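You operate a simulated robot arm through the tools that you are given. There is no shell and no other tool. Be economical: measure what you need, move in short steps, check, and stop when the job is done.

Carry out the task below with a simulated two-armed robot. There is one attempt and no reset: what you move stays moved.

JOB
Pull the washing line out, wind it all in again and lock the reel.
Fine: hold the reel still while you pull, wind and slide.

The check looks at the end state, three seconds after you hand in, the way a careful person would. Anything else that was tipped, shoved, dropped, spilled or broken makes it a failure.

ROBOT AND FRAMES
Two 7-joint arms with two-finger parallel grippers on one trunk, on a base that drives. Base frame: it is fixed to the floor where the robot stands at the start and does not move with it; the origin is under the middle of the robot, x ahead of it, y to its left, z up; the surface under the hand at the start is at about z = 0.8. Lengths are in m, angles in degrees, forces in N, time in s.
The left shoulder is at the start at [0.07, 0.133, 1.126], the right one opposite. With the tool pointing down near the work surface each hand reaches from about 0.1 to 0.64 m from the robot's upright axis, wherever it stands, measured 20 degrees to its own side. Places, roughly: crank of the washing line reel [0.4, -0.2, 0.8]; grip of the reel crank [0.4, -0.2, 0.9]; line end of the washing line reel [0.4, -0.3, 0.8]; lock of the washing line reel [0.5, -0.2, 0.8]. Payload 1.57 kg a hand.
Tool frame (each hand has its own): the origin (TCP) lies between the finger pads and is the grasp point; the fingertips stand 0.03 m ahead of it; z points along the fingers, y is the line along which they close. Largest opening 0.08 m; finger width 0.017, thickness 0.012; the body of the gripper, 0.04 by 0.082 m, starts 0.08 m behind the TCP.
Orientation is told as [roll, pitch, yaw] about the base's x, y, z axes, in that order, counted from this pose: with the fingers straight down and closing along the base's y, the tool's x points along the base's -x, its y along +y and its z along -z.

CONTROLS
- The arms move only by the tool step_arm. It takes "left_plan", "right_plan" or both (then of equal length, played together; a hand with none holds still); each is a list of rows, each a list of 3 entries, a list of its own where there are three numbers: the shift along the base's x, y, z in m, then the turn, a rotation vector about the base's x, y, z in degrees, then the gripper command, from -1 (shut) to 1 (fully open), values between in proportion. In form: [[[tx, ty, tz], [wx, wy, wz], grip], ...]. A call has 1 to 20 rows; each row is the pose to reach, as a shift and turn from the pose commanded when the call began. Each row takes 0.2 s and may step no farther than 0.05 m and 8.6 degrees from the row before; otherwise, or with a gripper value out of range, the whole call is refused. A pose out of reach is approached as far as the arm can. The call stops where the force on the tool passes 40 N (or 10 N more than at its start, if that is more) or the arm is blocked; 0.2 s more then pass. The fingers move at their own pace (about 0.153 m/s each) and stop on an object; they squeeze with about 36 N. The grip force told is the motor's: it shows also when the fingers shut on nothing. Time passes only in rows, and 0.2 s behind the last, so rows that repeat a pose let the fingers close. It gives the time, the measured TCP pose, the force on the tool (base axes), the opening and the grip force at its end, in the units of the frame above (readings bear some noise), with the torque about the TCP (base axes, N m) and any sound that the robot's microphone picked up, and new pictures: "pictures" is both (left out), scene, wrist or none (wrist: the cameras of the hands that moved).
- Cameras (640 x 400 px; columns grow to the right, rows downward): "scene" is now at [0.1338, -0.0238, 1.3474]; the picture's right is [-0.28, -0.96, -0.00], its down [-0.61, 0.18, -0.77] and it looks along [0.74, -0.21, -0.64] (base axes); focal length 296 px, centre (320, 200). "left" rides on the left gripper at [0.072, 0.007, -0.122] in its tool frame; the picture's right is [-0.09, 1.00, 0.00], its down [-0.84, -0.08, -0.54] and it looks along [-0.54, -0.05, 0.84] (tool axes); focal length 238 px, centre (320, 200). "right" rides on the right gripper at [0.072, -0.007, -0.122] in its tool frame; the picture's right is [0.09, 1.00, 0.00], its down [-0.84, 0.08, -0.54] and it looks along [-0.54, 0.05, 0.84] (tool axes); focal length 238 px, centre (320, 200). There is no depth. A picture from a camera that has moved, and an enlarged one, comes with that camera's place and axes in the base frame and with its lens.
- move_column(by): slides the trunk up (or, below 0, down) by that many m; the arms and the scene camera ride with it, the base frame stays. It gives what a move gives, with no picture.
- roll_base(legs): drives the robot by 1 to 6 legs, each [ahead, left, turn to the left] in m, m and degrees, along the robot's own axes; the way and the turn of a leg run together, so that a leg with both is an arc; at most 1.5 m and 180 degrees a leg. The arms and the cameras ride along, it lands a little off, and it stops where it bumps. It gives what a move gives, and a new picture of the scene camera.
- head_to(pan, tilt): turns the head with the scene camera to pan (to the left, within 86 degrees either way) and tilt (down, from -29 to 69), counted from straight ahead of the robot. It gives what a move gives, and a new picture of the scene camera.
- inspect(camera, box): a new picture of the part [left, top, right, bottom] of that camera's present view, enlarged. The clock stands still meanwhile.
- job_done(): hands the job in; it is judged then, once.

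Go step by step. Nothing tells you exact positions but the pictures and the camera data: compare them with the known pose of the tool, close in by small moves and look again before you grip or let go. The budget is 120 turns and 260 pictures, counting those below and the enlarged ones. Unless the task says otherwise, let go and move clear before handing in, and close with one line.

The tools are called after ">>>" as a command line: name --argument value ..., lists and objects as JSON in quotes. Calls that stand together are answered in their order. step_arm: Moves the arms, as the interface text tells. Its arguments: {"type":"object","properties":{"left_plan":{"type":"array","items":{"type":"array"}},"right_plan":{"type":"array","items":{"type":"array"}},"pictures":{"type":"string","enum":["both","scene","wrist","none"]}},"required":[]} The other tools are called the same way: move_column (by) slides the trunk up or down; roll_base (legs) drives the base; head_to (pan, tilt) turns the head that bears the scene camera; inspect (camera, box) takes an enlarged picture of a part of a camera's view; job_done () hands the job in.

At the start:

```text
time: 0.0
left_tool_pos: [0.5267, 0.0179, 1.1018]
left_orientation: [0.1, 0.0, 0.0]
left_contact_force: [-0.1, 0.3, -0.5]
left_ft_torque: [0.0, 0.03, -0.01]
left_gripper_width: 0.0797
left_finger_force: 0.1
right_tool_pos: [0.3504, -0.2835, 1.1373]
right_orientation: [0.1, 0.1, -0.1]
right_contact_force: [-1.4, -0.3, -0.3]
right_ft_torque: [0.01, 0.01, -0.02]
right_gripper_width: 0.0801
right_finger_force: 0.1
trunk travel left (down, up): [-0.7, 0.24]
robot x, y, heading: [-0.0016, -0.0017, -0.3]
head pan, tilt: [-16.1, 39.5]
```

scene: 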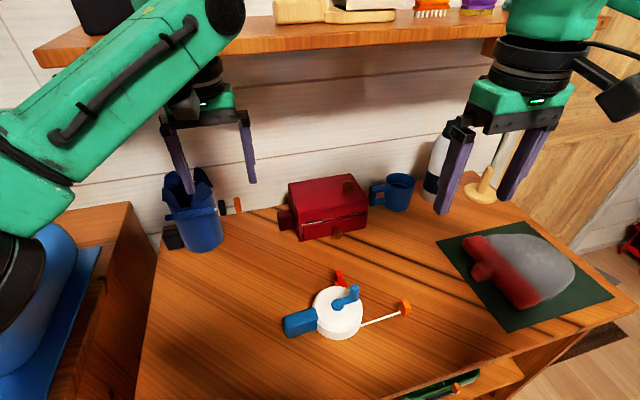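
right: 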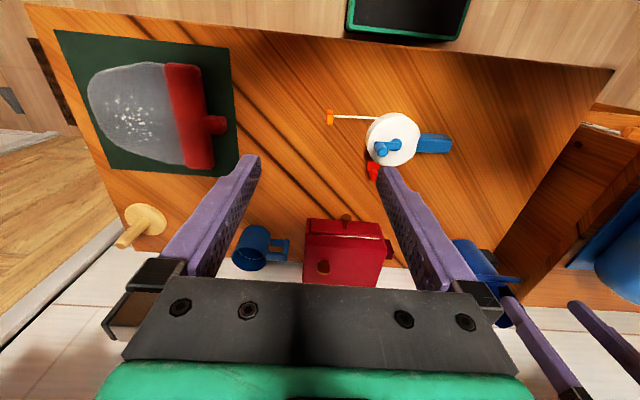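
left: 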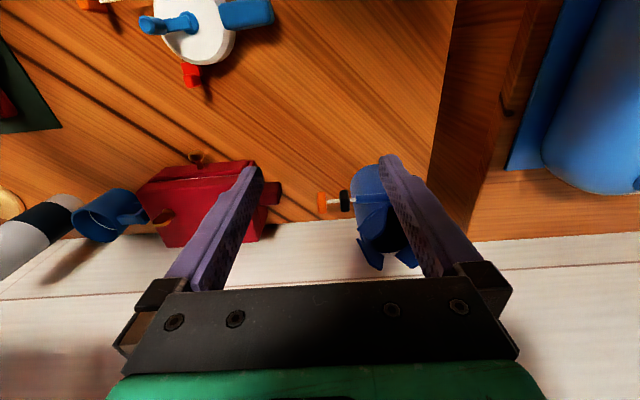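

I see the reel: a white drum, a blue body handle pointing left (+y), a blue crank on top, a line with an orange end to the right, and a red lock at the far side. I'll enlarge it to measure.

>>> inspect --camera "scene" --box '[260, 250, 430, 356]'

>>> inspect --camera "right" --box '[310, 90, 470, 190]'

```text
3.76 times, centred on (345, 303) of scene
camera zoom: at [0.1338, -0.0238, 1.3474], right [-0.28, -0.96, 0.0], down [-0.61, 0.18, -0.77], along [0.74, -0.21, -0.64], focal length 1116 px, centre (226, -188)
```

zoom: 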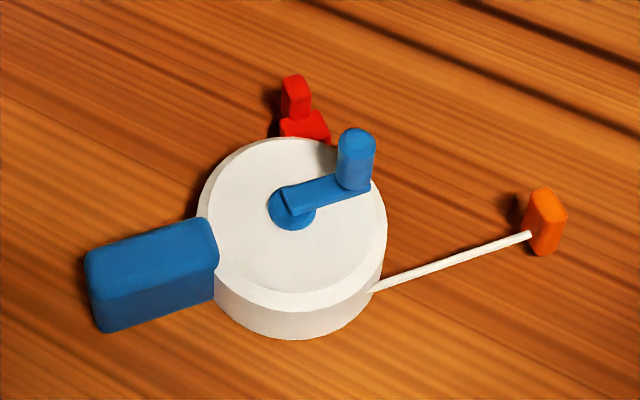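

```text
4.00 times, centred on (390, 140) of right
camera zoom: at [0.2779, -0.2898, 1.261], right [-0.09, 1.0, 0.0], down [0.84, 0.08, 0.54], along [0.54, 0.05, -0.84], focal length 953 px, centre (40, 440)
```

zoom: 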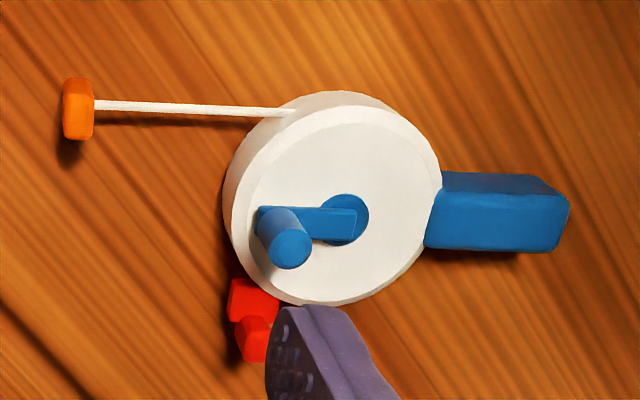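

Hub is about (0.417,-0.136,0.836), crank grip top about (0.42,-0.17,0.878), tag about (0.385,-0.264,0.815), lock knob about (0.49,-0.163,0.83), and the handle is around (0.41,-0.06). The left hand will hold the handle, so I turn it first so that it closes along x.

>>> step_arm --left_plan '[[[-0.011, 0.006, -0.01], [0, 0, -8.2], 1], [[-0.022, 0.012, -0.02], [0, 0, -16.4], 1], [[-0.033, 0.018, -0.03], [0, 0, -24.6], 1], [[-0.044, 0.024, -0.04], [0, 0, -32.8], 1], [[-0.055, 0.03, -0.05], [0, 0, -41], 1], [[-0.066, 0.036, -0.06], [0, 0, -49.2], 1], [[-0.077, 0.042, -0.07], [0, 0, -57.4], 1], [[-0.088, 0.048, -0.08], [0, 0, -65.6], 1], [[-0.099, 0.054, -0.09], [0, 0, -73.8], 1], [[-0.11, 0.06, -0.1], [0, 0, -82], 1], [[-0.115, 0.065, -0.11], [0, 0, -90], 1], [[-0.115, 0.065, -0.11], [0, 0, -90], 1]]'

```text
time: 2.6
left_tool_pos: [0.4114, 0.0834, 0.9915]
left_orientation: [0.0, 0.0, -90.1]
left_contact_force: [0.1, 1.3, 0.1]
left_ft_torque: [0.0, -0.01, 0.0]
left_gripper_width: 0.0802
left_finger_force: 0.1
right_tool_pos: [0.3494, -0.2831, 1.1383]
right_orientation: [0.0, 0.0, 0.0]
right_contact_force: [0.4, -0.2, 0.2]
right_ft_torque: [0.0, -0.01, 0.02]
right_gripper_width: 0.0799
right_finger_force: 0.0
trunk travel left (down, up): [-0.7, 0.24]
robot x, y, heading: [0.0024, 0.0006, -0.1]
head pan, tilt: [-16.1, 39.5]
camera scene: at [0.1338, -0.0239, 1.3474], right [-0.28, -0.96, 0.0], down [-0.61, 0.18, -0.77], along [0.74, -0.21, -0.64], focal length 296 px, centre (320, 200)
camera left: at [0.4175, 0.1555, 1.1124], right [1.0, -0.09, 0.0], down [-0.08, -0.84, 0.54], along [-0.05, -0.54, -0.84], focal length 238 px, centre (320, 200)
```

scene: 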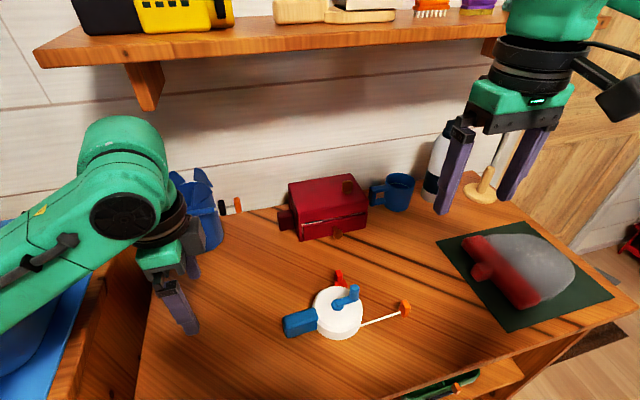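
left: 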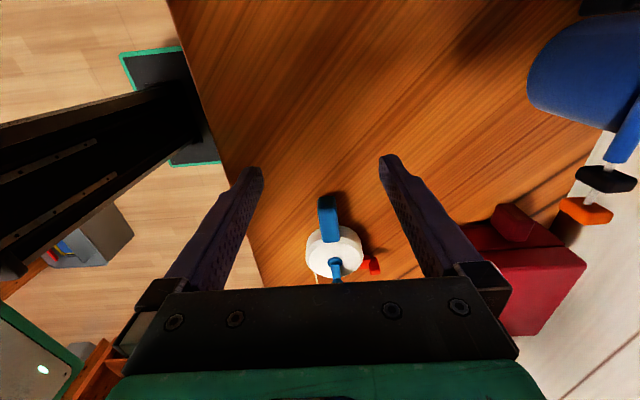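

The left hand is turned without trouble. I measure the handle and lock from this side.

>>> inspect --camera "left" --box '[280, 180, 410, 285]'

```text
3.81 times, centred on (345, 232) of left
camera zoom: at [0.4175, 0.1555, 1.1124], right [1.0, -0.09, 0.0], down [-0.08, -0.84, 0.54], along [-0.05, -0.54, -0.84], focal length 908 px, centre (225, 76)
```

zoom: 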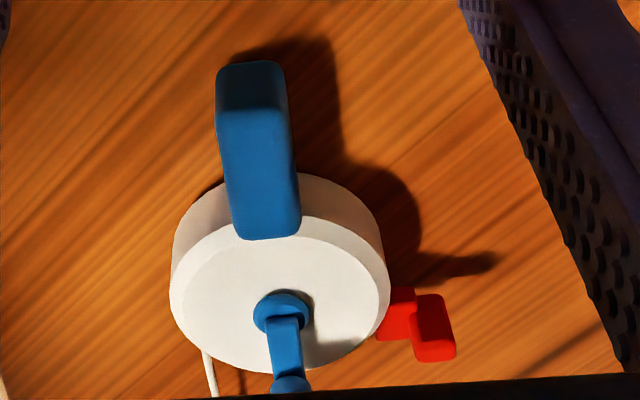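

Handle: axis at x≈0.410, y from -0.043 to -0.10, top z≈0.83, about 0.029 wide. I tilt the left hand 30° so its body leans away from the crank, and stop above the handle.

>>> step_arm --left_plan '[[[0, -0.03, -0.02], [-7.5, 0, 0], 1], [[0, -0.06, -0.04], [-15, 0, 0], 1], [[-0.001, -0.09, -0.06], [-22.5, 0, 0], 1], [[-0.001, -0.12, -0.085], [-30, 0, 0], 1], [[-0.001, -0.132, -0.11], [-30, 0, 0], 1], [[-0.001, -0.132, -0.11], [-30, 0, 0], 1]]'

```text
time: 4.0
left_tool_pos: [0.4104, -0.0475, 0.881]
left_orientation: [0.0, -30.0, -90.0]
left_contact_force: [0.2, 0.0, -0.3]
left_ft_torque: [0.01, 0.0, 0.0]
left_gripper_width: 0.0798
left_finger_force: 0.0
right_tool_pos: [0.3482, -0.283, 1.1382]
right_orientation: [0.0, 0.0, 0.0]
right_contact_force: [-0.8, 0.1, -0.6]
right_ft_torque: [-0.03, -0.02, 0.01]
right_gripper_width: 0.0799
right_finger_force: 0.0
trunk travel left (down, up): [-0.7, 0.24]
robot x, y, heading: [0.0002, -0.0009, -0.3]
head pan, tilt: [-16.1, 39.5]
camera scene: at [0.1336, -0.0234, 1.3474], right [-0.28, -0.96, 0.0], down [-0.61, 0.18, -0.77], along [0.74, -0.21, -0.64], focal length 296 px, centre (320, 200)
camera left: at [0.4162, 0.0756, 0.9498], right [1.0, -0.08, 0.05], down [-0.08, -0.45, 0.89], along [-0.05, -0.89, -0.46], focal length 238 px, centre (320, 200)
```

scene: 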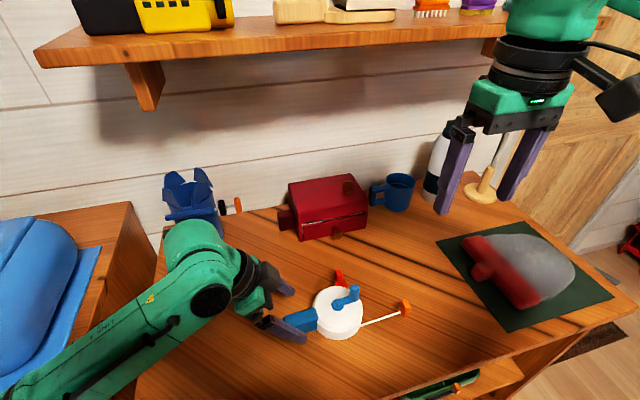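
left: 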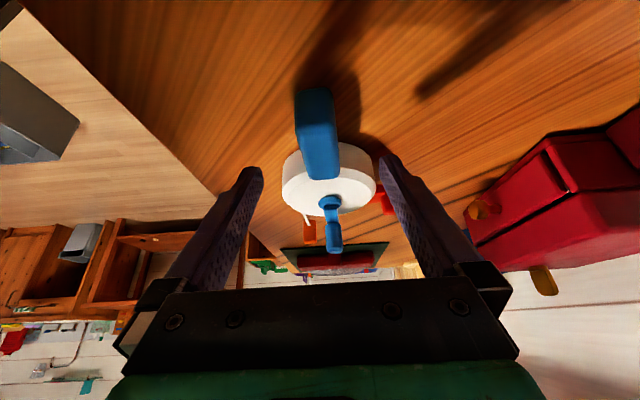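

The hand is aligned over the handle. I descend in steps and then close.

>>> step_arm --left_plan '[[[0, -0.003, -0.015], [0, 0, 0], 1], [[0, -0.006, -0.03], [0, 0, 0], 1], [[0, -0.008, -0.045], [0, 0, 0], 1], [[0, -0.008, -0.045], [0, 0, 0], 1]]' --pictures "both"

>>> inspect --camera "scene" --box '[240, 250, 420, 362]'

```text
time: 5.0
left_tool_pos: [0.4101, -0.0582, 0.8346]
left_orientation: [0.0, -30.0, -90.0]
left_contact_force: [-0.4, -0.2, 0.8]
left_ft_torque: [0.03, -0.01, 0.01]
left_gripper_width: 0.0801
left_finger_force: 0.1
right_tool_pos: [0.3487, -0.2825, 1.1385]
right_orientation: [0.0, 0.0, 0.0]
right_contact_force: [-0.2, -0.3, 0.2]
right_ft_torque: [0.05, 0.01, -0.01]
right_gripper_width: 0.0801
right_finger_force: 0.1
trunk travel left (down, up): [-0.7, 0.24]
robot x, y, heading: [-0.0031, 0.0016, -0.0]
head pan, tilt: [-16.1, 39.5]
camera scene: at [0.1337, -0.0237, 1.3474], right [-0.28, -0.96, 0.0], down [-0.61, 0.18, -0.77], along [0.74, -0.21, -0.64], focal length 296 px, centre (320, 200)
camera left: at [0.4165, 0.0666, 0.9042], right [1.0, -0.08, 0.05], down [-0.08, -0.45, 0.89], along [-0.05, -0.89, -0.46], focal length 238 px, centre (320, 200)
```

scene: 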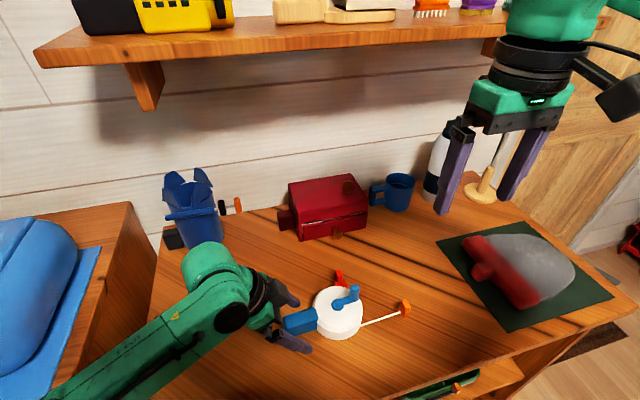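
left: 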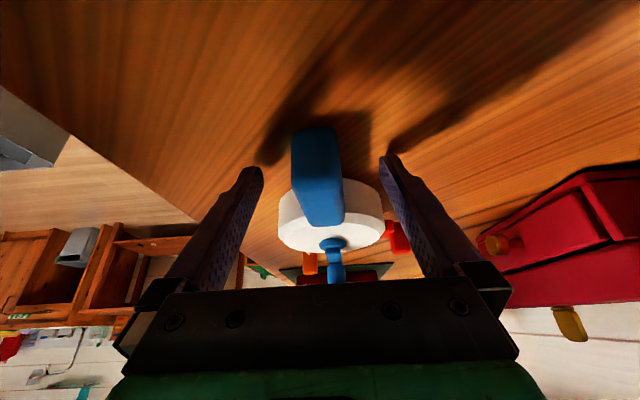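

```text
3.56 times, centred on (330, 306) of scene
camera zoom: at [0.1337, -0.0237, 1.3474], right [-0.28, -0.96, 0.0], down [-0.61, 0.18, -0.77], along [0.74, -0.21, -0.64], focal length 1054 px, centre (284, -177)
```

zoom: 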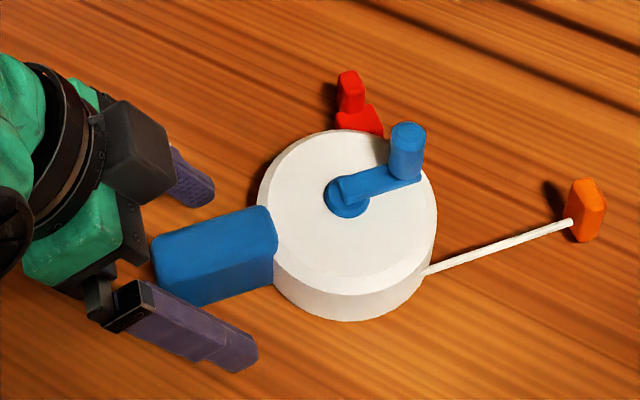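

The fingers straddle the handle, so I close.

>>> step_arm --left_plan '[[[0, 0, 0], [0, 0, 0], 0], [[0, 0, 0], [0, 0, 0], -0.5], [[0, 0, 0], [0, 0, 0], -1], [[0, 0, 0], [0, 0, 0], -1]]' --pictures "scene"

>>> inspect --camera "scene" --box '[240, 250, 420, 362]'

>>> inspect --camera "left" --box '[260, 110, 430, 290]'

```text
time: 6.0
left_tool_pos: [0.4093, -0.0561, 0.8351]
left_orientation: [-0.1, -30.0, -90.0]
left_contact_force: [0.5, 0.1, 0.4]
left_ft_torque: [0.02, -0.05, 0.02]
left_gripper_width: 0.0278
left_finger_force: 36.3
right_tool_pos: [0.3499, -0.2824, 1.1378]
right_orientation: [0.0, -0.1, 0.0]
right_contact_force: [-0.1, -0.5, 0.1]
right_ft_torque: [0.0, 0.04, 0.01]
right_gripper_width: 0.08
right_finger_force: 0.1
trunk travel left (down, up): [-0.7, 0.24]
robot x, y, heading: [-0.0027, 0.0017, -0.1]
head pan, tilt: [-16.1, 39.5]
camera scene: at [0.134, -0.0237, 1.3473], right [-0.28, -0.96, 0.0], down [-0.61, 0.18, -0.77], along [0.74, -0.21, -0.64], focal length 296 px, centre (320, 200)
```

scene: 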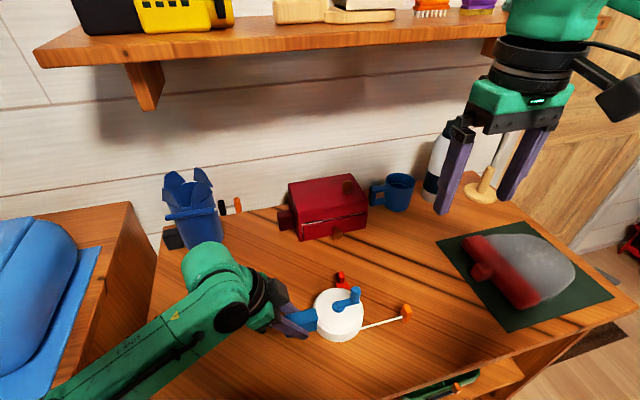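

```text
3.56 times, centred on (330, 306) of scene
camera zoom: at [0.134, -0.0237, 1.3473], right [-0.28, -0.96, 0.0], down [-0.61, 0.18, -0.77], along [0.74, -0.21, -0.64], focal length 1054 px, centre (284, -177)
```

zoom: 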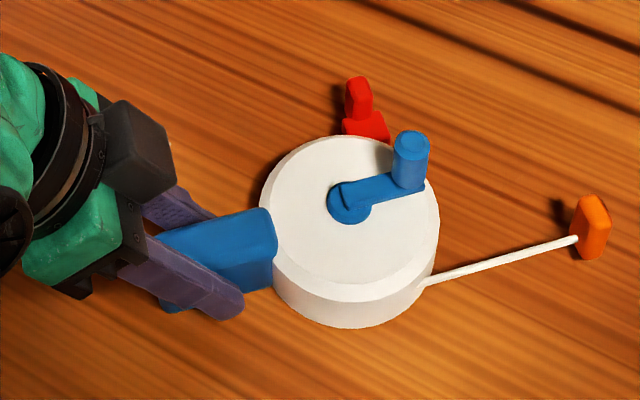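

```text
2.22 times, centred on (345, 200) of left
camera zoom: at [0.4167, 0.0666, 0.9044], right [1.0, -0.08, 0.05], down [-0.08, -0.45, 0.89], along [-0.05, -0.89, -0.46], focal length 530 px, centre (264, 200)
```

zoom: 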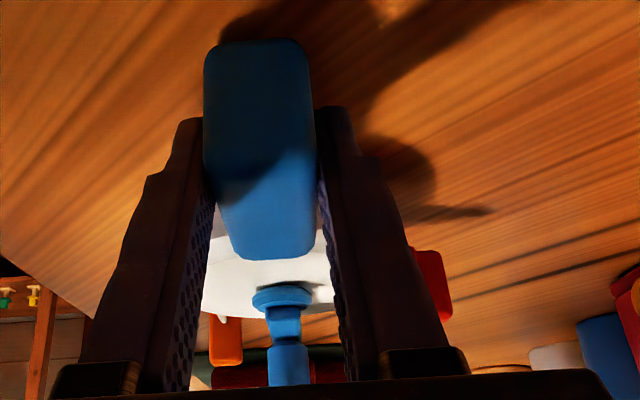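

The handle is held firmly (0.028 m) and the reel turned slightly; the tag is now about (0.375,-0.263). I turn the right hand by +90° so it closes along x and bring it above the tag.

>>> step_arm --right_plan '[[[0.002, 0.002, -0.022], [0, 0, 8.2], 1], [[0.004, 0.004, -0.044], [0, 0, 16.4], 1], [[0.006, 0.006, -0.066], [0, 0, 24.6], 1], [[0.008, 0.008, -0.088], [0, 0, 32.8], 1], [[0.01, 0.01, -0.11], [0, 0, 41], 1], [[0.012, 0.012, -0.132], [0, 0, 49.2], 1], [[0.014, 0.014, -0.154], [0, 0, 57.4], 1], [[0.016, 0.016, -0.176], [0, 0, 65.6], 1], [[0.018, 0.017, -0.198], [0, 0, 73.8], 1], [[0.022, 0.018, -0.22], [0, 0, 82], 1], [[0.026, 0.018, -0.24], [0, 0, 90], 1], [[0.026, 0.018, -0.24], [0, 0, 90], 1]]'

>>> inspect --camera "scene" --box '[290, 230, 450, 340]'

>>> inspect --camera "right" --box '[220, 130, 460, 290]'

```text
time: 8.5
left_tool_pos: [0.4071, -0.0549, 0.8348]
left_orientation: [0.2, -29.9, -90.0]
left_contact_force: [-0.4, -0.7, -0.3]
left_ft_torque: [0.22, 0.06, -0.02]
left_gripper_width: 0.0276
left_finger_force: 36.2
right_tool_pos: [0.2622, -0.1072, 0.8236]
right_orientation: [-10.2, -8.6, 93.1]
right_contact_force: [-9.5, 9.0, 32.8]
right_ft_torque: [0.1, -1.18, -0.05]
right_gripper_width: 0.0776
right_finger_force: 0.0
right hand out of reach, approached as far as the arm can: row 3, 4, 5, 6, 7, 8, 9, 10, 11, 12
trunk travel left (down, up): [-0.7, 0.24]
robot x, y, heading: [0.0027, 0.0018, 0.1]
head pan, tilt: [-16.1, 39.5]
stopped in row 12 (right hand): the force on the tool passed its limit at 201 N (the readings are from after the stop); the commanded pose is now the measured one
camera scene: at [0.1277, -0.022, 1.3482], right [-0.28, -0.96, 0.0], down [-0.61, 0.18, -0.77], along [0.74, -0.22, -0.63], focal length 296 px, centre (320, 200)
camera right: at [0.2532, -0.1975, 0.9335], right [-0.97, -0.12, -0.19], down [-0.21, 0.74, 0.64], along [0.06, 0.66, -0.75], focal length 238 px, centre (320, 200)
```

scene: 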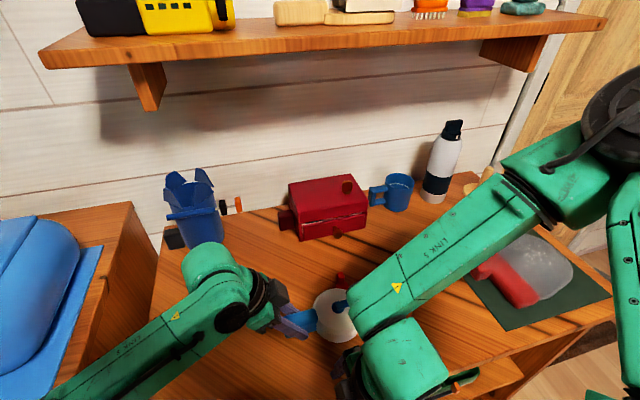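
right: 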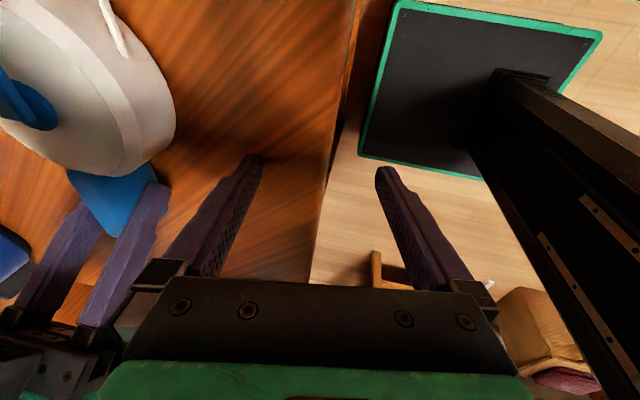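

```text
3.64 times, centred on (370, 285) of scene
camera zoom: at [0.1277, -0.022, 1.3482], right [-0.28, -0.96, 0.0], down [-0.61, 0.18, -0.77], along [0.74, -0.22, -0.63], focal length 1078 px, centre (138, -109)
```

zoom: 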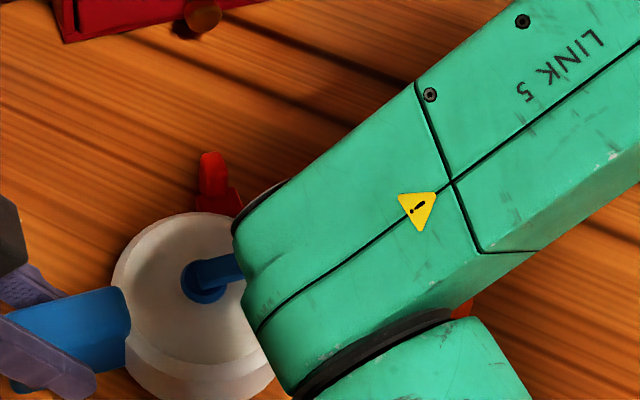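

```text
2.50 times, centred on (340, 210) of right
camera zoom: at [0.2532, -0.1975, 0.9335], right [-0.97, -0.12, -0.19], down [-0.21, 0.74, 0.64], along [0.06, 0.66, -0.75], focal length 596 px, centre (270, 175)
```

zoom: 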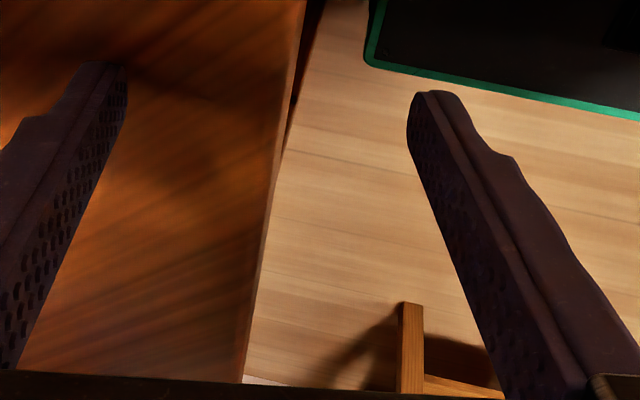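

The right arm couldn't do that turn within reach; it sagged and pressed on the table. I lift it straight up and look before continuing.

>>> step_arm --right_plan '[[[0, -0.005, 0.03], [0, 0, 0], 1], [[-0.0, -0.01, 0.06], [0, 0, 0], 1], [[0, -0.02, 0.1], [0, 0, 0], 1], [[0, -0.03, 0.14], [0, 0, 0], 1]]'

```text
time: 9.5
left_tool_pos: [0.4095, -0.0558, 0.8356]
left_orientation: [0.0, -29.8, -90.0]
left_contact_force: [1.3, 0.4, 4.7]
left_ft_torque: [-0.69, 0.02, 0.07]
left_gripper_width: 0.0277
left_finger_force: 36.0
right_tool_pos: [0.2328, -0.048, 0.9111]
right_orientation: [-9.6, -8.4, 93.0]
right_contact_force: [0.3, 0.5, 0.9]
right_ft_torque: [-0.02, 0.02, -0.01]
right_gripper_width: 0.0801
right_finger_force: 0.0
right hand out of reach, approached as far as the arm can: row 1, 2, 3, 4
trunk travel left (down, up): [-0.7, 0.24]
robot x, y, heading: [0.0006, -0.0004, -0.1]
head pan, tilt: [-16.1, 39.5]
camera scene: at [0.133, -0.0232, 1.3475], right [-0.28, -0.96, 0.0], down [-0.61, 0.18, -0.77], along [0.74, -0.21, -0.64], focal length 296 px, centre (320, 200)
camera right: at [0.2248, -0.1378, 1.0221], right [-0.98, -0.12, -0.18], down [-0.21, 0.74, 0.64], along [0.06, 0.66, -0.75], focal length 238 px, centre (320, 200)
```

scene: 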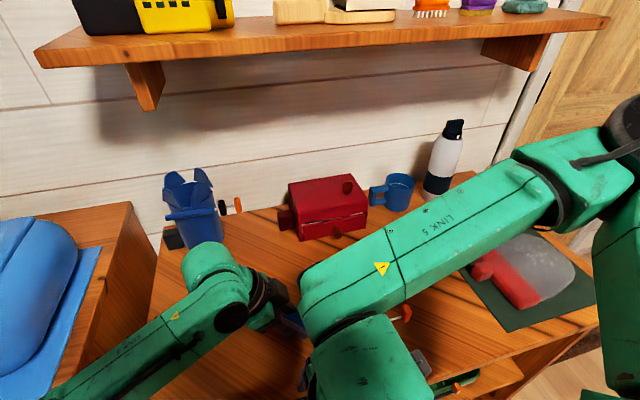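
right: 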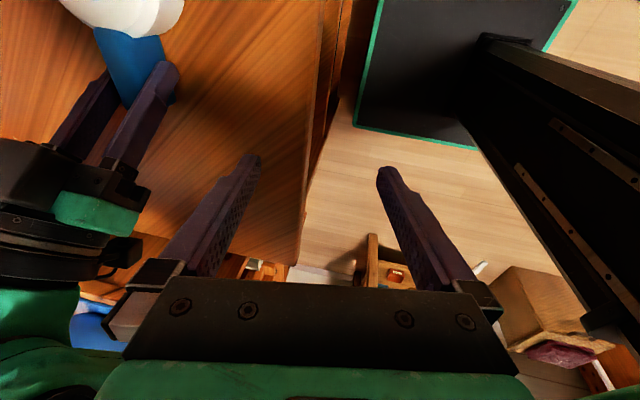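

The wrist sits at a joint limit. I undo the yaw while moving up and to the right.

>>> step_arm --right_plan '[[[0, -0.02, 0.02], [0, 0, -8], 1], [[0, -0.04, 0.04], [0, 0, -16], 1], [[0, -0.06, 0.06], [0, 0, -24], 1], [[0.0, -0.08, 0.08], [0, 0, -32], 1], [[0.0, -0.1, 0.1], [0, 0, -40], 1], [[0.0, -0.12, 0.12], [0, 0, -48], 1], [[0.0, -0.12, 0.12], [0, 0, -48], 1]]'

```text
time: 11.1
left_tool_pos: [0.4102, -0.0565, 0.8347]
left_orientation: [-0.1, -30.1, -90.0]
left_contact_force: [-2.9, -2.6, 6.4]
left_ft_torque: [-0.33, -0.13, -0.18]
left_gripper_width: 0.0277
left_finger_force: 36.3
right_tool_pos: [0.2443, -0.1696, 1.0388]
right_orientation: [-9.8, -8.0, 44.7]
right_contact_force: [0.3, 0.8, -0.3]
right_ft_torque: [-0.05, 0.02, 0.0]
right_gripper_width: 0.0799
right_finger_force: 0.2
right hand out of reach, approached as far as the arm can: row 1, 2, 3, 4, 5, 6, 7
trunk travel left (down, up): [-0.7, 0.24]
robot x, y, heading: [0.0008, 0.0002, -0.1]
head pan, tilt: [-16.1, 39.5]
camera scene: at [0.1337, -0.0226, 1.3474], right [-0.28, -0.96, 0.0], down [-0.61, 0.18, -0.77], along [0.74, -0.22, -0.64], focal length 296 px, centre (320, 200)
camera right: at [0.1716, -0.2211, 1.1495], right [-0.74, 0.65, -0.18], down [0.42, 0.65, 0.63], along [0.53, 0.39, -0.75], focal length 238 px, centre (320, 200)
```

scene: 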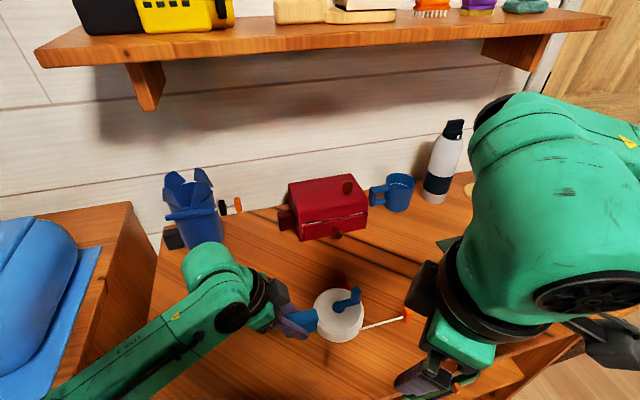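
right: 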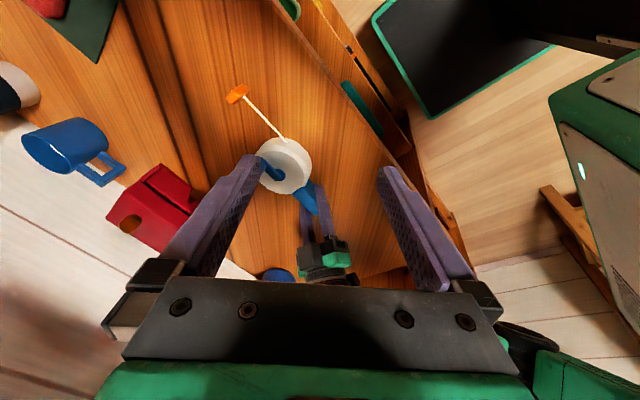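

The reel looks undisturbed. I continue back toward the neutral pose.

>>> step_arm --right_plan '[[[0.02, -0.01, 0.01], [0, 0, -8], 1], [[0.04, -0.02, 0.02], [0, 0, -16], 1], [[0.06, -0.02, 0.03], [0, 0, -24], 1], [[0.08, -0.02, 0.04], [0, 0, -32], 1], [[0.09, -0.02, 0.05], [0, 0, -40], 1], [[0.09, -0.02, 0.05], [0, 0, -45], 1], [[0.09, -0.02, 0.05], [0, 0, -45], 1]]'

```text
time: 12.7
left_tool_pos: [0.4107, -0.0567, 0.8355]
left_orientation: [-0.1, -29.9, -89.9]
left_contact_force: [-1.4, 0.0, 4.6]
left_ft_torque: [-0.41, 0.05, -0.12]
left_gripper_width: 0.0277
left_finger_force: 36.6
right_tool_pos: [0.3323, -0.1896, 1.0889]
right_orientation: [-9.8, -8.4, -0.3]
right_contact_force: [-0.6, 0.2, 1.3]
right_ft_torque: [0.01, 0.0, 0.01]
right_gripper_width: 0.0799
right_finger_force: 0.0
trunk travel left (down, up): [-0.7, 0.24]
robot x, y, heading: [0.0016, -0.0014, 0.0]
head pan, tilt: [-16.1, 39.5]
camera scene: at [0.1328, -0.0237, 1.3475], right [-0.28, -0.96, 0.0], down [-0.61, 0.18, -0.77], along [0.74, -0.21, -0.64], focal length 296 px, centre (320, 200)
camera right: at [0.2441, -0.1749, 1.2003], right [-0.06, 0.98, -0.18], down [0.75, 0.17, 0.64], along [0.66, -0.1, -0.75], focal length 238 px, centre (320, 200)
```

scene: 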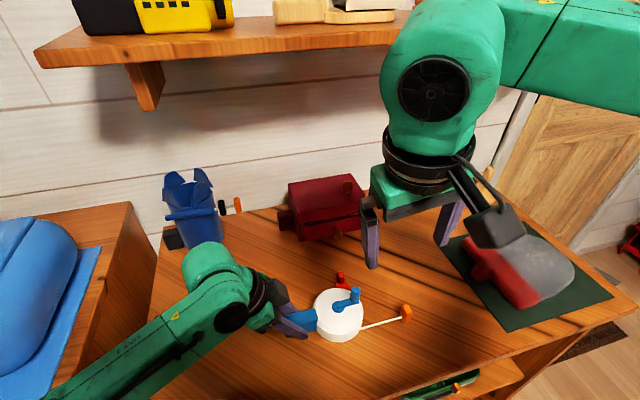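
right: 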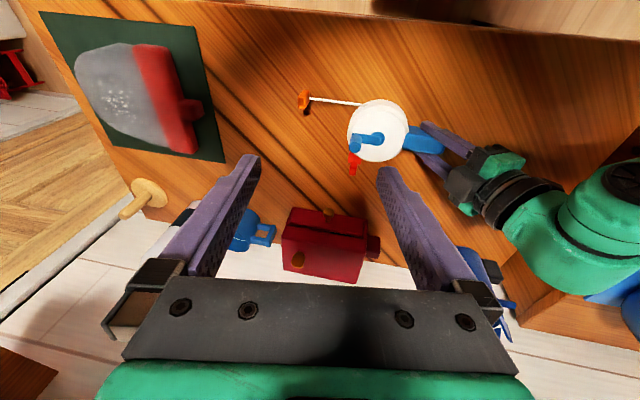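

The arm is back near neutral. I remove the leftover tilt first, then I'll try the yaw the other way.

>>> step_arm --right_plan '[[[0.01, -0.025, 0.0], [4.9, 4.2, 0], 1], [[0.03, -0.05, 0.0], [9.8, 8.4, 0.3], 1], [[0.04, -0.075, 0.0], [9.8, 8.4, 0.3], 1], [[0.04, -0.075, 0.0], [9.8, 8.4, 0.3], 1]]' --pictures "none"

>>> step_arm --right_plan '[[[0, 0, 0], [0, 0, -8], 1], [[0, 0, 0], [0, 0, -16], 1], [[0, 0, 0], [0, 0, -24], 1], [[0, 0, 0], [0, 0, -32], 1]]' --pictures "none"

```text
time: 13.7
left_tool_pos: [0.4101, -0.0561, 0.8359]
left_orientation: [0.0, -29.9, -89.9]
left_contact_force: [-0.3, 1.3, 4.8]
left_ft_torque: [-0.18, -0.02, 0.02]
left_gripper_width: 0.0274
left_finger_force: 35.7
right_tool_pos: [0.3713, -0.2637, 1.0887]
right_orientation: [0.0, 0.2, -0.5]
right_contact_force: [-0.2, 0.1, 0.3]
right_ft_torque: [-0.04, -0.06, -0.02]
right_gripper_width: 0.0801
right_finger_force: 0.1
trunk travel left (down, up): [-0.7, 0.24]
robot x, y, heading: [0.0003, -0.0022, 0.2]
head pan, tilt: [-16.1, 39.5]
```

```text
time: 14.7
left_tool_pos: [0.4094, -0.0549, 0.8348]
left_orientation: [0.0, -29.9, -89.9]
left_contact_force: [1.6, 1.3, 5.2]
left_ft_torque: [-0.17, -0.07, 0.07]
left_gripper_width: 0.0275
left_finger_force: 36.6
right_tool_pos: [0.373, -0.2643, 1.0895]
right_orientation: [-0.1, 0.1, -32.6]
right_contact_force: [0.3, 0.1, -0.4]
right_ft_torque: [0.0, 0.03, 0.01]
right_gripper_width: 0.0799
right_finger_force: 0.0
trunk travel left (down, up): [-0.7, 0.24]
robot x, y, heading: [0.0019, -0.002, 0.0]
head pan, tilt: [-16.1, 39.5]
```

The yaw to -32° works without trouble. I continue to -90° and descend partway.

>>> step_arm --right_plan '[[[0, 0, -0.01], [0, 0, -8.2], 1], [[0, 0, -0.03], [0, 0, -16.4], 1], [[0, 0, -0.05], [0, 0, -24.6], 1], [[0, 0, -0.08], [0, 0, -32.8], 1], [[0, 0, -0.11], [0, 0, -41], 1], [[0, 0, -0.14], [0, 0, -49.2], 1], [[0.0, 0, -0.17], [0, 0, -57.4], 1], [[0.0, 0, -0.19], [0, 0, -57.4], 1], [[0.0, 0, -0.19], [0, 0, -57.4], 1]]'

>>> inspect --camera "right" --box '[220, 100, 460, 260]'

>>> inspect --camera "scene" --box '[260, 230, 440, 342]'

```text
time: 16.7
left_tool_pos: [0.4092, -0.0561, 0.8344]
left_orientation: [-0.1, -29.9, -89.8]
left_contact_force: [0.6, 0.9, 5.3]
left_ft_torque: [-0.17, -0.1, 0.07]
left_gripper_width: 0.0281
left_finger_force: 36.3
right_tool_pos: [0.3738, -0.2653, 0.8995]
right_orientation: [-0.2, 0.2, -89.9]
right_contact_force: [0.1, -0.6, 0.0]
right_ft_torque: [-0.03, 0.02, 0.04]
right_gripper_width: 0.08
right_finger_force: 0.0
trunk travel left (down, up): [-0.7, 0.24]
robot x, y, heading: [0.0009, -0.003, 0.1]
head pan, tilt: [-16.1, 39.5]
camera scene: at [0.1334, -0.0233, 1.3475], right [-0.28, -0.96, 0.0], down [-0.61, 0.18, -0.77], along [0.74, -0.21, -0.64], focal length 296 px, centre (320, 200)
camera right: at [0.3669, -0.1927, 1.0221], right [1.0, 0.09, 0.0], down [0.08, -0.84, 0.54], along [0.05, -0.54, -0.84], focal length 238 px, centre (320, 200)
```

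scene: 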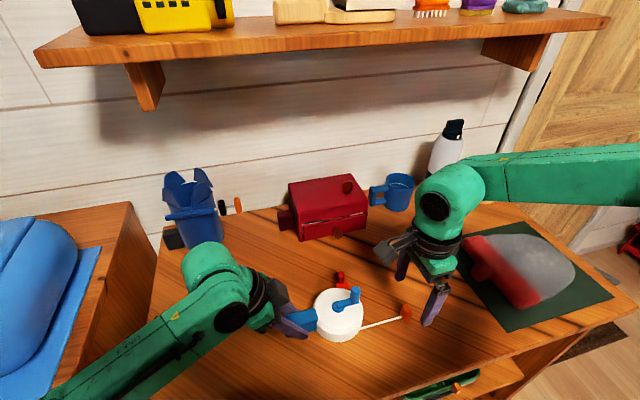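
right: 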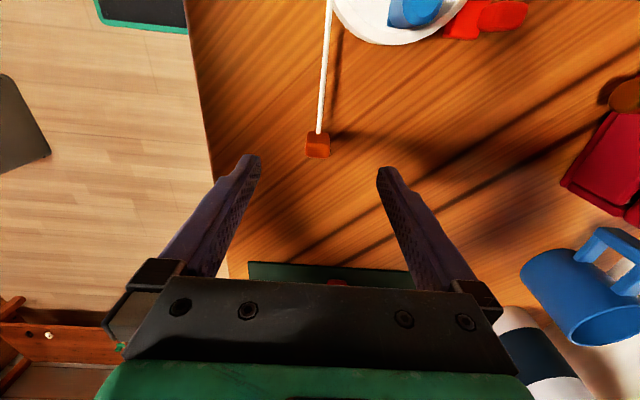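

```text
2.50 times, centred on (340, 180) of right
camera zoom: at [0.3669, -0.1927, 1.0221], right [1.0, 0.09, 0.0], down [0.08, -0.84, 0.54], along [0.05, -0.54, -0.84], focal length 596 px, centre (270, 250)
```

zoom: 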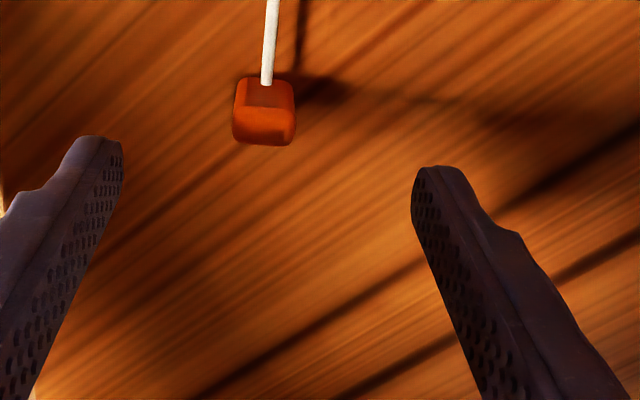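

```text
3.56 times, centred on (350, 286) of scene
camera zoom: at [0.1334, -0.0233, 1.3475], right [-0.28, -0.96, 0.0], down [-0.61, 0.18, -0.77], along [0.74, -0.21, -0.64], focal length 1054 px, centre (213, -106)
```

zoom: 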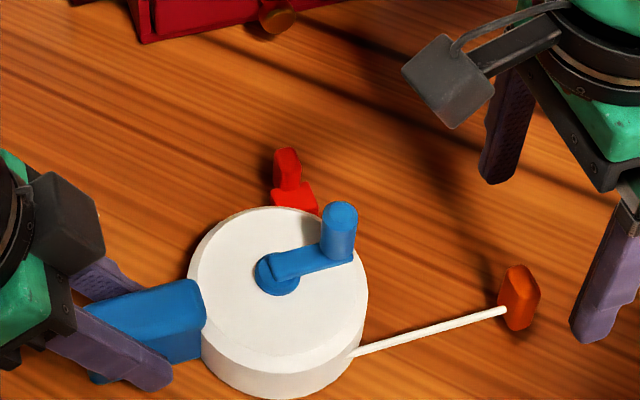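

The tag sits at about (0.373,-0.265), squarely between the fingers. I descend and close on it.

>>> step_arm --right_plan '[[[0, 0, -0.02], [0, 0, 0], 1], [[0, 0, -0.04], [0, 0, 0], 1], [[0, 0, -0.06], [0, 0, 0], 1], [[0, 0.001, -0.0655], [0, 0, 0], 0.3], [[0, 0.001, -0.0655], [0, 0, 0], -0.5], [[0, 0.001, -0.0655], [0, 0, 0], -1], [[0, 0.001, -0.0655], [0, 0, 0], -1]]'

>>> inspect --camera "scene" --box '[260, 230, 440, 342]'

```text
time: 18.3
left_tool_pos: [0.4106, -0.0549, 0.8356]
left_orientation: [-0.1, -29.8, -89.8]
left_contact_force: [4.6, 0.5, 4.1]
left_ft_torque: [-0.16, -0.16, 0.96]
left_gripper_width: 0.0279
left_finger_force: 36.3
right_tool_pos: [0.3733, -0.2657, 0.8341]
right_orientation: [-0.1, 0.1, -89.9]
right_contact_force: [-6.7, -1.9, -0.1]
right_ft_torque: [-0.13, 0.03, 0.2]
right_gripper_width: 0.0186
right_finger_force: 32.9
trunk travel left (down, up): [-0.7, 0.24]
robot x, y, heading: [0.002, -0.0001, -0.1]
head pan, tilt: [-16.1, 39.5]
camera scene: at [0.1332, -0.0236, 1.3474], right [-0.28, -0.96, 0.0], down [-0.61, 0.18, -0.77], along [0.74, -0.21, -0.64], focal length 296 px, centre (320, 200)
camera right: at [0.3672, -0.1931, 0.9584], right [1.0, 0.09, 0.0], down [0.08, -0.84, 0.54], along [0.05, -0.54, -0.84], focal length 238 px, centre (320, 200)
```

scene: 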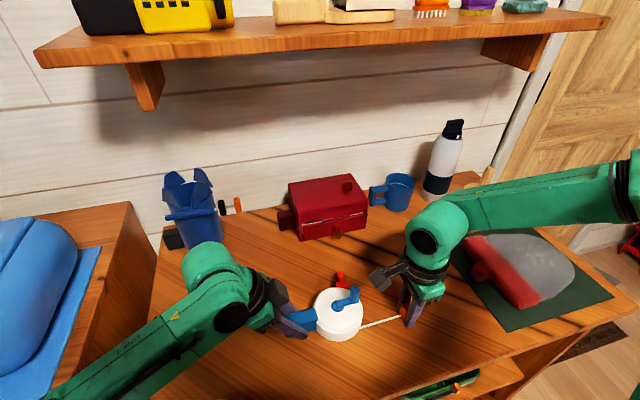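
right: 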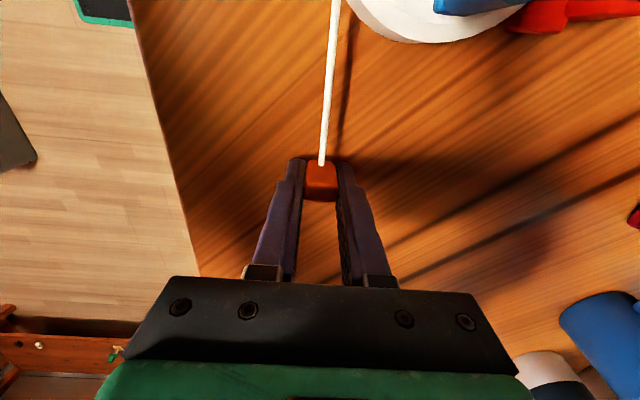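

```text
3.56 times, centred on (350, 286) of scene
camera zoom: at [0.1332, -0.0236, 1.3474], right [-0.28, -0.96, 0.0], down [-0.61, 0.18, -0.77], along [0.74, -0.21, -0.64], focal length 1054 px, centre (213, -106)
```

zoom: 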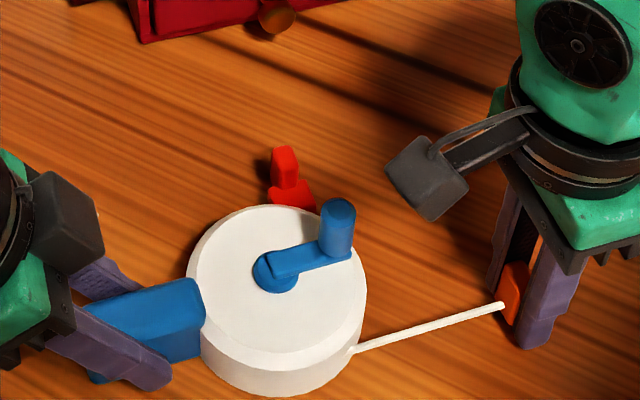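

The tag is gripped. I pull slowly along the line direction while watching the force.

>>> step_arm --right_plan '[[[-0.0015, -0.015, 0.003], [0, 0, 0], -1], [[-0.003, -0.03, 0.005], [0, 0, 0], -1], [[-0.0045, -0.045, 0.005], [0, 0, 0], -1], [[-0.006, -0.06, 0.005], [0, 0, 0], -1], [[-0.006, -0.06, 0.005], [0, 0, 0], -1]]' --pictures "scene"

>>> inspect --camera "scene" --box '[260, 230, 440, 342]'

```text
time: 19.5
left_tool_pos: [0.4094, -0.0544, 0.835]
left_orientation: [-0.1, -29.9, -89.9]
left_contact_force: [-0.1, 2.0, 1.5]
left_ft_torque: [0.06, -0.02, -0.02]
left_gripper_width: 0.0277
left_finger_force: 35.9
right_tool_pos: [0.3643, -0.3244, 0.8383]
right_orientation: [-0.1, 0.1, -90.0]
right_contact_force: [-0.3, -0.5, -0.8]
right_ft_torque: [-0.01, -0.02, -0.02]
right_gripper_width: 0.0
right_finger_force: 21.2
trunk travel left (down, up): [-0.7, 0.24]
robot x, y, heading: [-0.0006, 0.0018, -0.0]
head pan, tilt: [-16.1, 39.5]
camera scene: at [0.1337, -0.0229, 1.3474], right [-0.28, -0.96, 0.0], down [-0.61, 0.18, -0.77], along [0.74, -0.21, -0.64], focal length 296 px, centre (320, 200)
```

scene: 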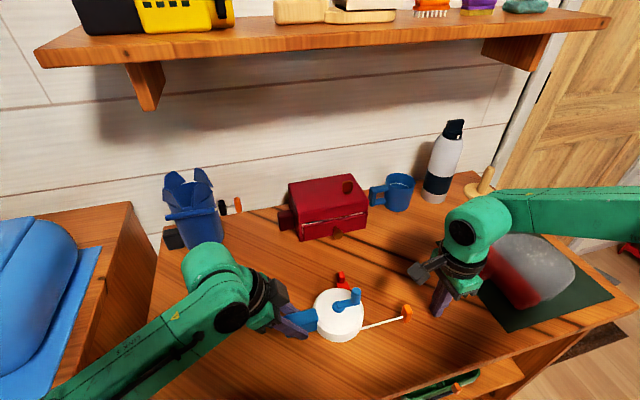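

```text
3.56 times, centred on (350, 286) of scene
camera zoom: at [0.1337, -0.0229, 1.3474], right [-0.28, -0.96, 0.0], down [-0.61, 0.18, -0.77], along [0.74, -0.21, -0.64], focal length 1054 px, centre (213, -106)
```

zoom: 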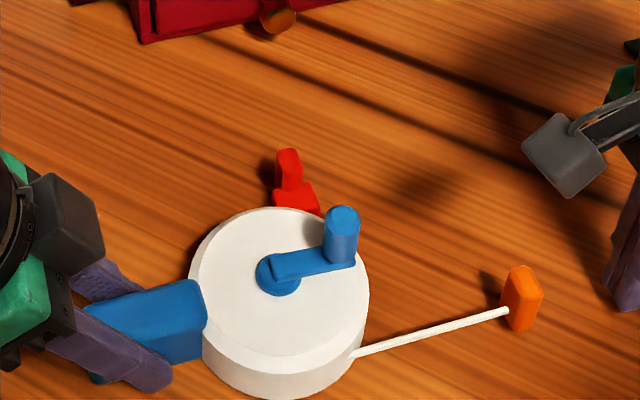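

The tag slipped out while the line didn't move, so perhaps the lock is already engaged or the grip was too shallow. I look closely at the lock.

>>> inspect --camera "left" --box '[290, 190, 430, 290]'

>>> inspect --camera "scene" --box '[310, 262, 370, 300]'

>>> inspect --camera "right" --box '[240, 0, 560, 200]'

```text
4.00 times, centred on (360, 240) of left
camera zoom: at [0.4166, 0.0674, 0.9038], right [1.0, -0.08, 0.04], down [-0.08, -0.46, 0.89], along [-0.05, -0.89, -0.46], focal length 953 px, centre (160, 40)
```

zoom: 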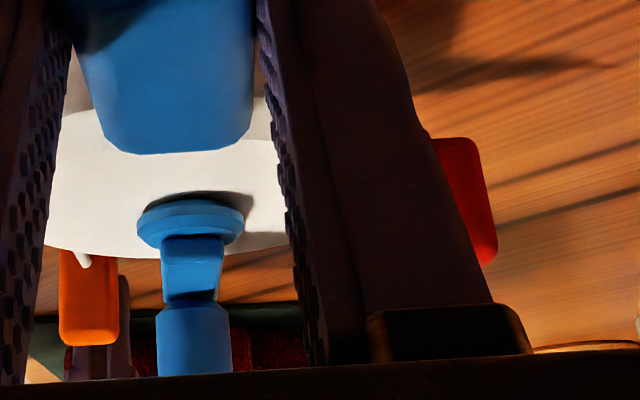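

```text
10.53 times, centred on (340, 281) of scene
camera zoom: at [0.1337, -0.0229, 1.3474], right [-0.28, -0.96, 0.0], down [-0.61, 0.18, -0.77], along [0.74, -0.21, -0.64], focal length 3120 px, centre (110, -653)
```

zoom: 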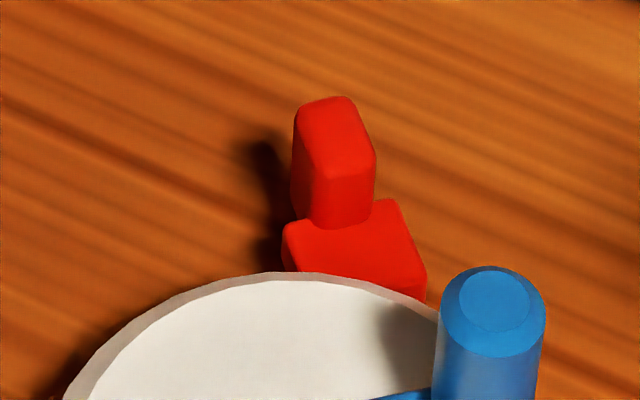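

```text
2.00 times, centred on (400, 100) of right
camera zoom: at [0.3597, -0.253, 0.9619], right [1.0, 0.09, 0.0], down [0.08, -0.84, 0.54], along [0.05, -0.54, -0.84], focal length 477 px, centre (160, 400)
```

zoom: 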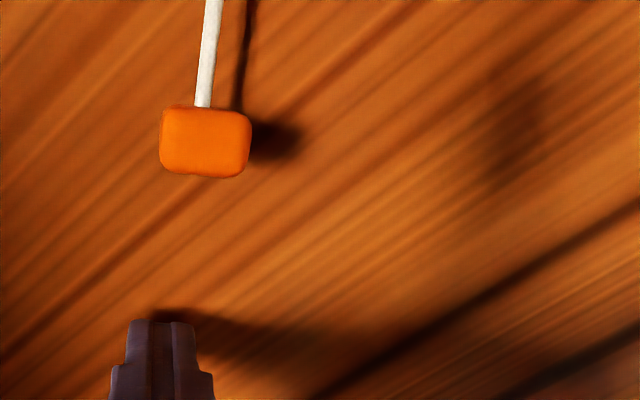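

The tag is unchanged at (0.372,-0.264). I regrip it a little deeper, then pull only a little and slowly to read the force.

>>> step_arm --right_plan '[[[0, 0, 0.03], [0, 0, 0], 0.5], [[0.005, 0.03, 0.03], [0, 0, 0], 1], [[0.0075, 0.06, 0.03], [0, 0, 0], 1], [[0.0075, 0.061, 0.01], [0, 0, 0], 1], [[0.0075, 0.061, -0.0075], [0, 0, 0], 1], [[0.0075, 0.061, -0.0075], [0, 0, 0], 0], [[0.0075, 0.061, -0.0075], [0, 0, 0], -1], [[0.0075, 0.061, -0.0075], [0, 0, 0], -1], [[0.0075, 0.061, -0.0075], [0, 0, 0], -1]]' --pictures "wrist"

>>> step_arm --right_plan '[[[0, -0.003, 0], [0, 0, 0], -1], [[-0.001, -0.006, 0], [0, 0, 0], -1], [[-0.001, -0.009, 0], [0, 0, 0], -1]]' --pictures "scene"

```text
time: 21.5
left_tool_pos: [0.4111, -0.056, 0.8336]
left_orientation: [-0.1, -29.8, -89.8]
left_contact_force: [5.2, 0.7, -1.6]
left_ft_torque: [0.28, -0.07, 0.81]
left_gripper_width: 0.0275
left_finger_force: 36.1
right_tool_pos: [0.3738, -0.2615, 0.8328]
right_orientation: [-0.2, 0.3, -89.9]
right_contact_force: [-5.3, -0.1, 0.5]
right_ft_torque: [0.07, 0.03, 0.17]
right_gripper_width: 0.0184
right_finger_force: 33.0
trunk travel left (down, up): [-0.7, 0.24]
robot x, y, heading: [-0.0014, 0.0012, 0.1]
head pan, tilt: [-16.1, 39.5]
camera right: at [0.3672, -0.1896, 0.9565], right [1.0, 0.09, 0.0], down [0.08, -0.84, 0.54], along [0.05, -0.54, -0.84], focal length 238 px, centre (320, 200)
```

right: 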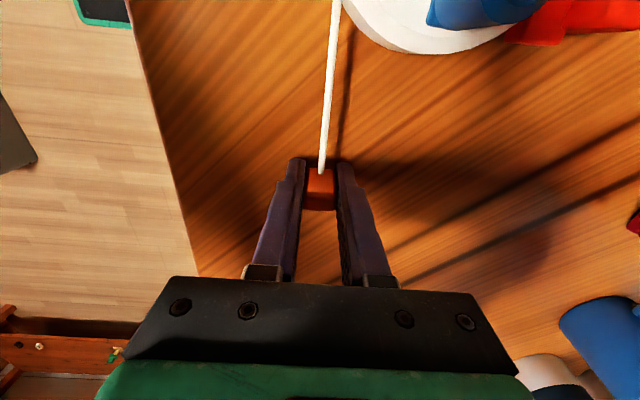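

```text
time: 22.3
left_tool_pos: [0.4099, -0.058, 0.8363]
left_orientation: [-0.1, -30.4, -90.1]
left_contact_force: [1.3, -28.4, -1.3]
left_ft_torque: [-0.19, -0.33, 0.89]
left_gripper_width: 0.0279
left_finger_force: 36.5
right_tool_pos: [0.3732, -0.2699, 0.8321]
right_orientation: [-0.1, 0.3, -89.9]
right_contact_force: [-0.3, 28.3, -0.7]
right_ft_torque: [-0.04, 0.3, 0.2]
right_gripper_width: 0.019
right_finger_force: 32.9
trunk travel left (down, up): [-0.7, 0.24]
robot x, y, heading: [0.0004, -0.0025, 0.3]
head pan, tilt: [-16.1, 39.5]
camera scene: at [0.1342, -0.024, 1.3474], right [-0.28, -0.96, 0.0], down [-0.61, 0.18, -0.77], along [0.74, -0.21, -0.64], focal length 296 px, centre (320, 200)
```

scene: 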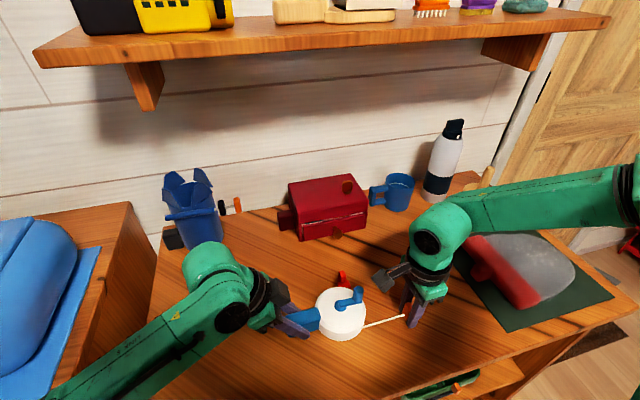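

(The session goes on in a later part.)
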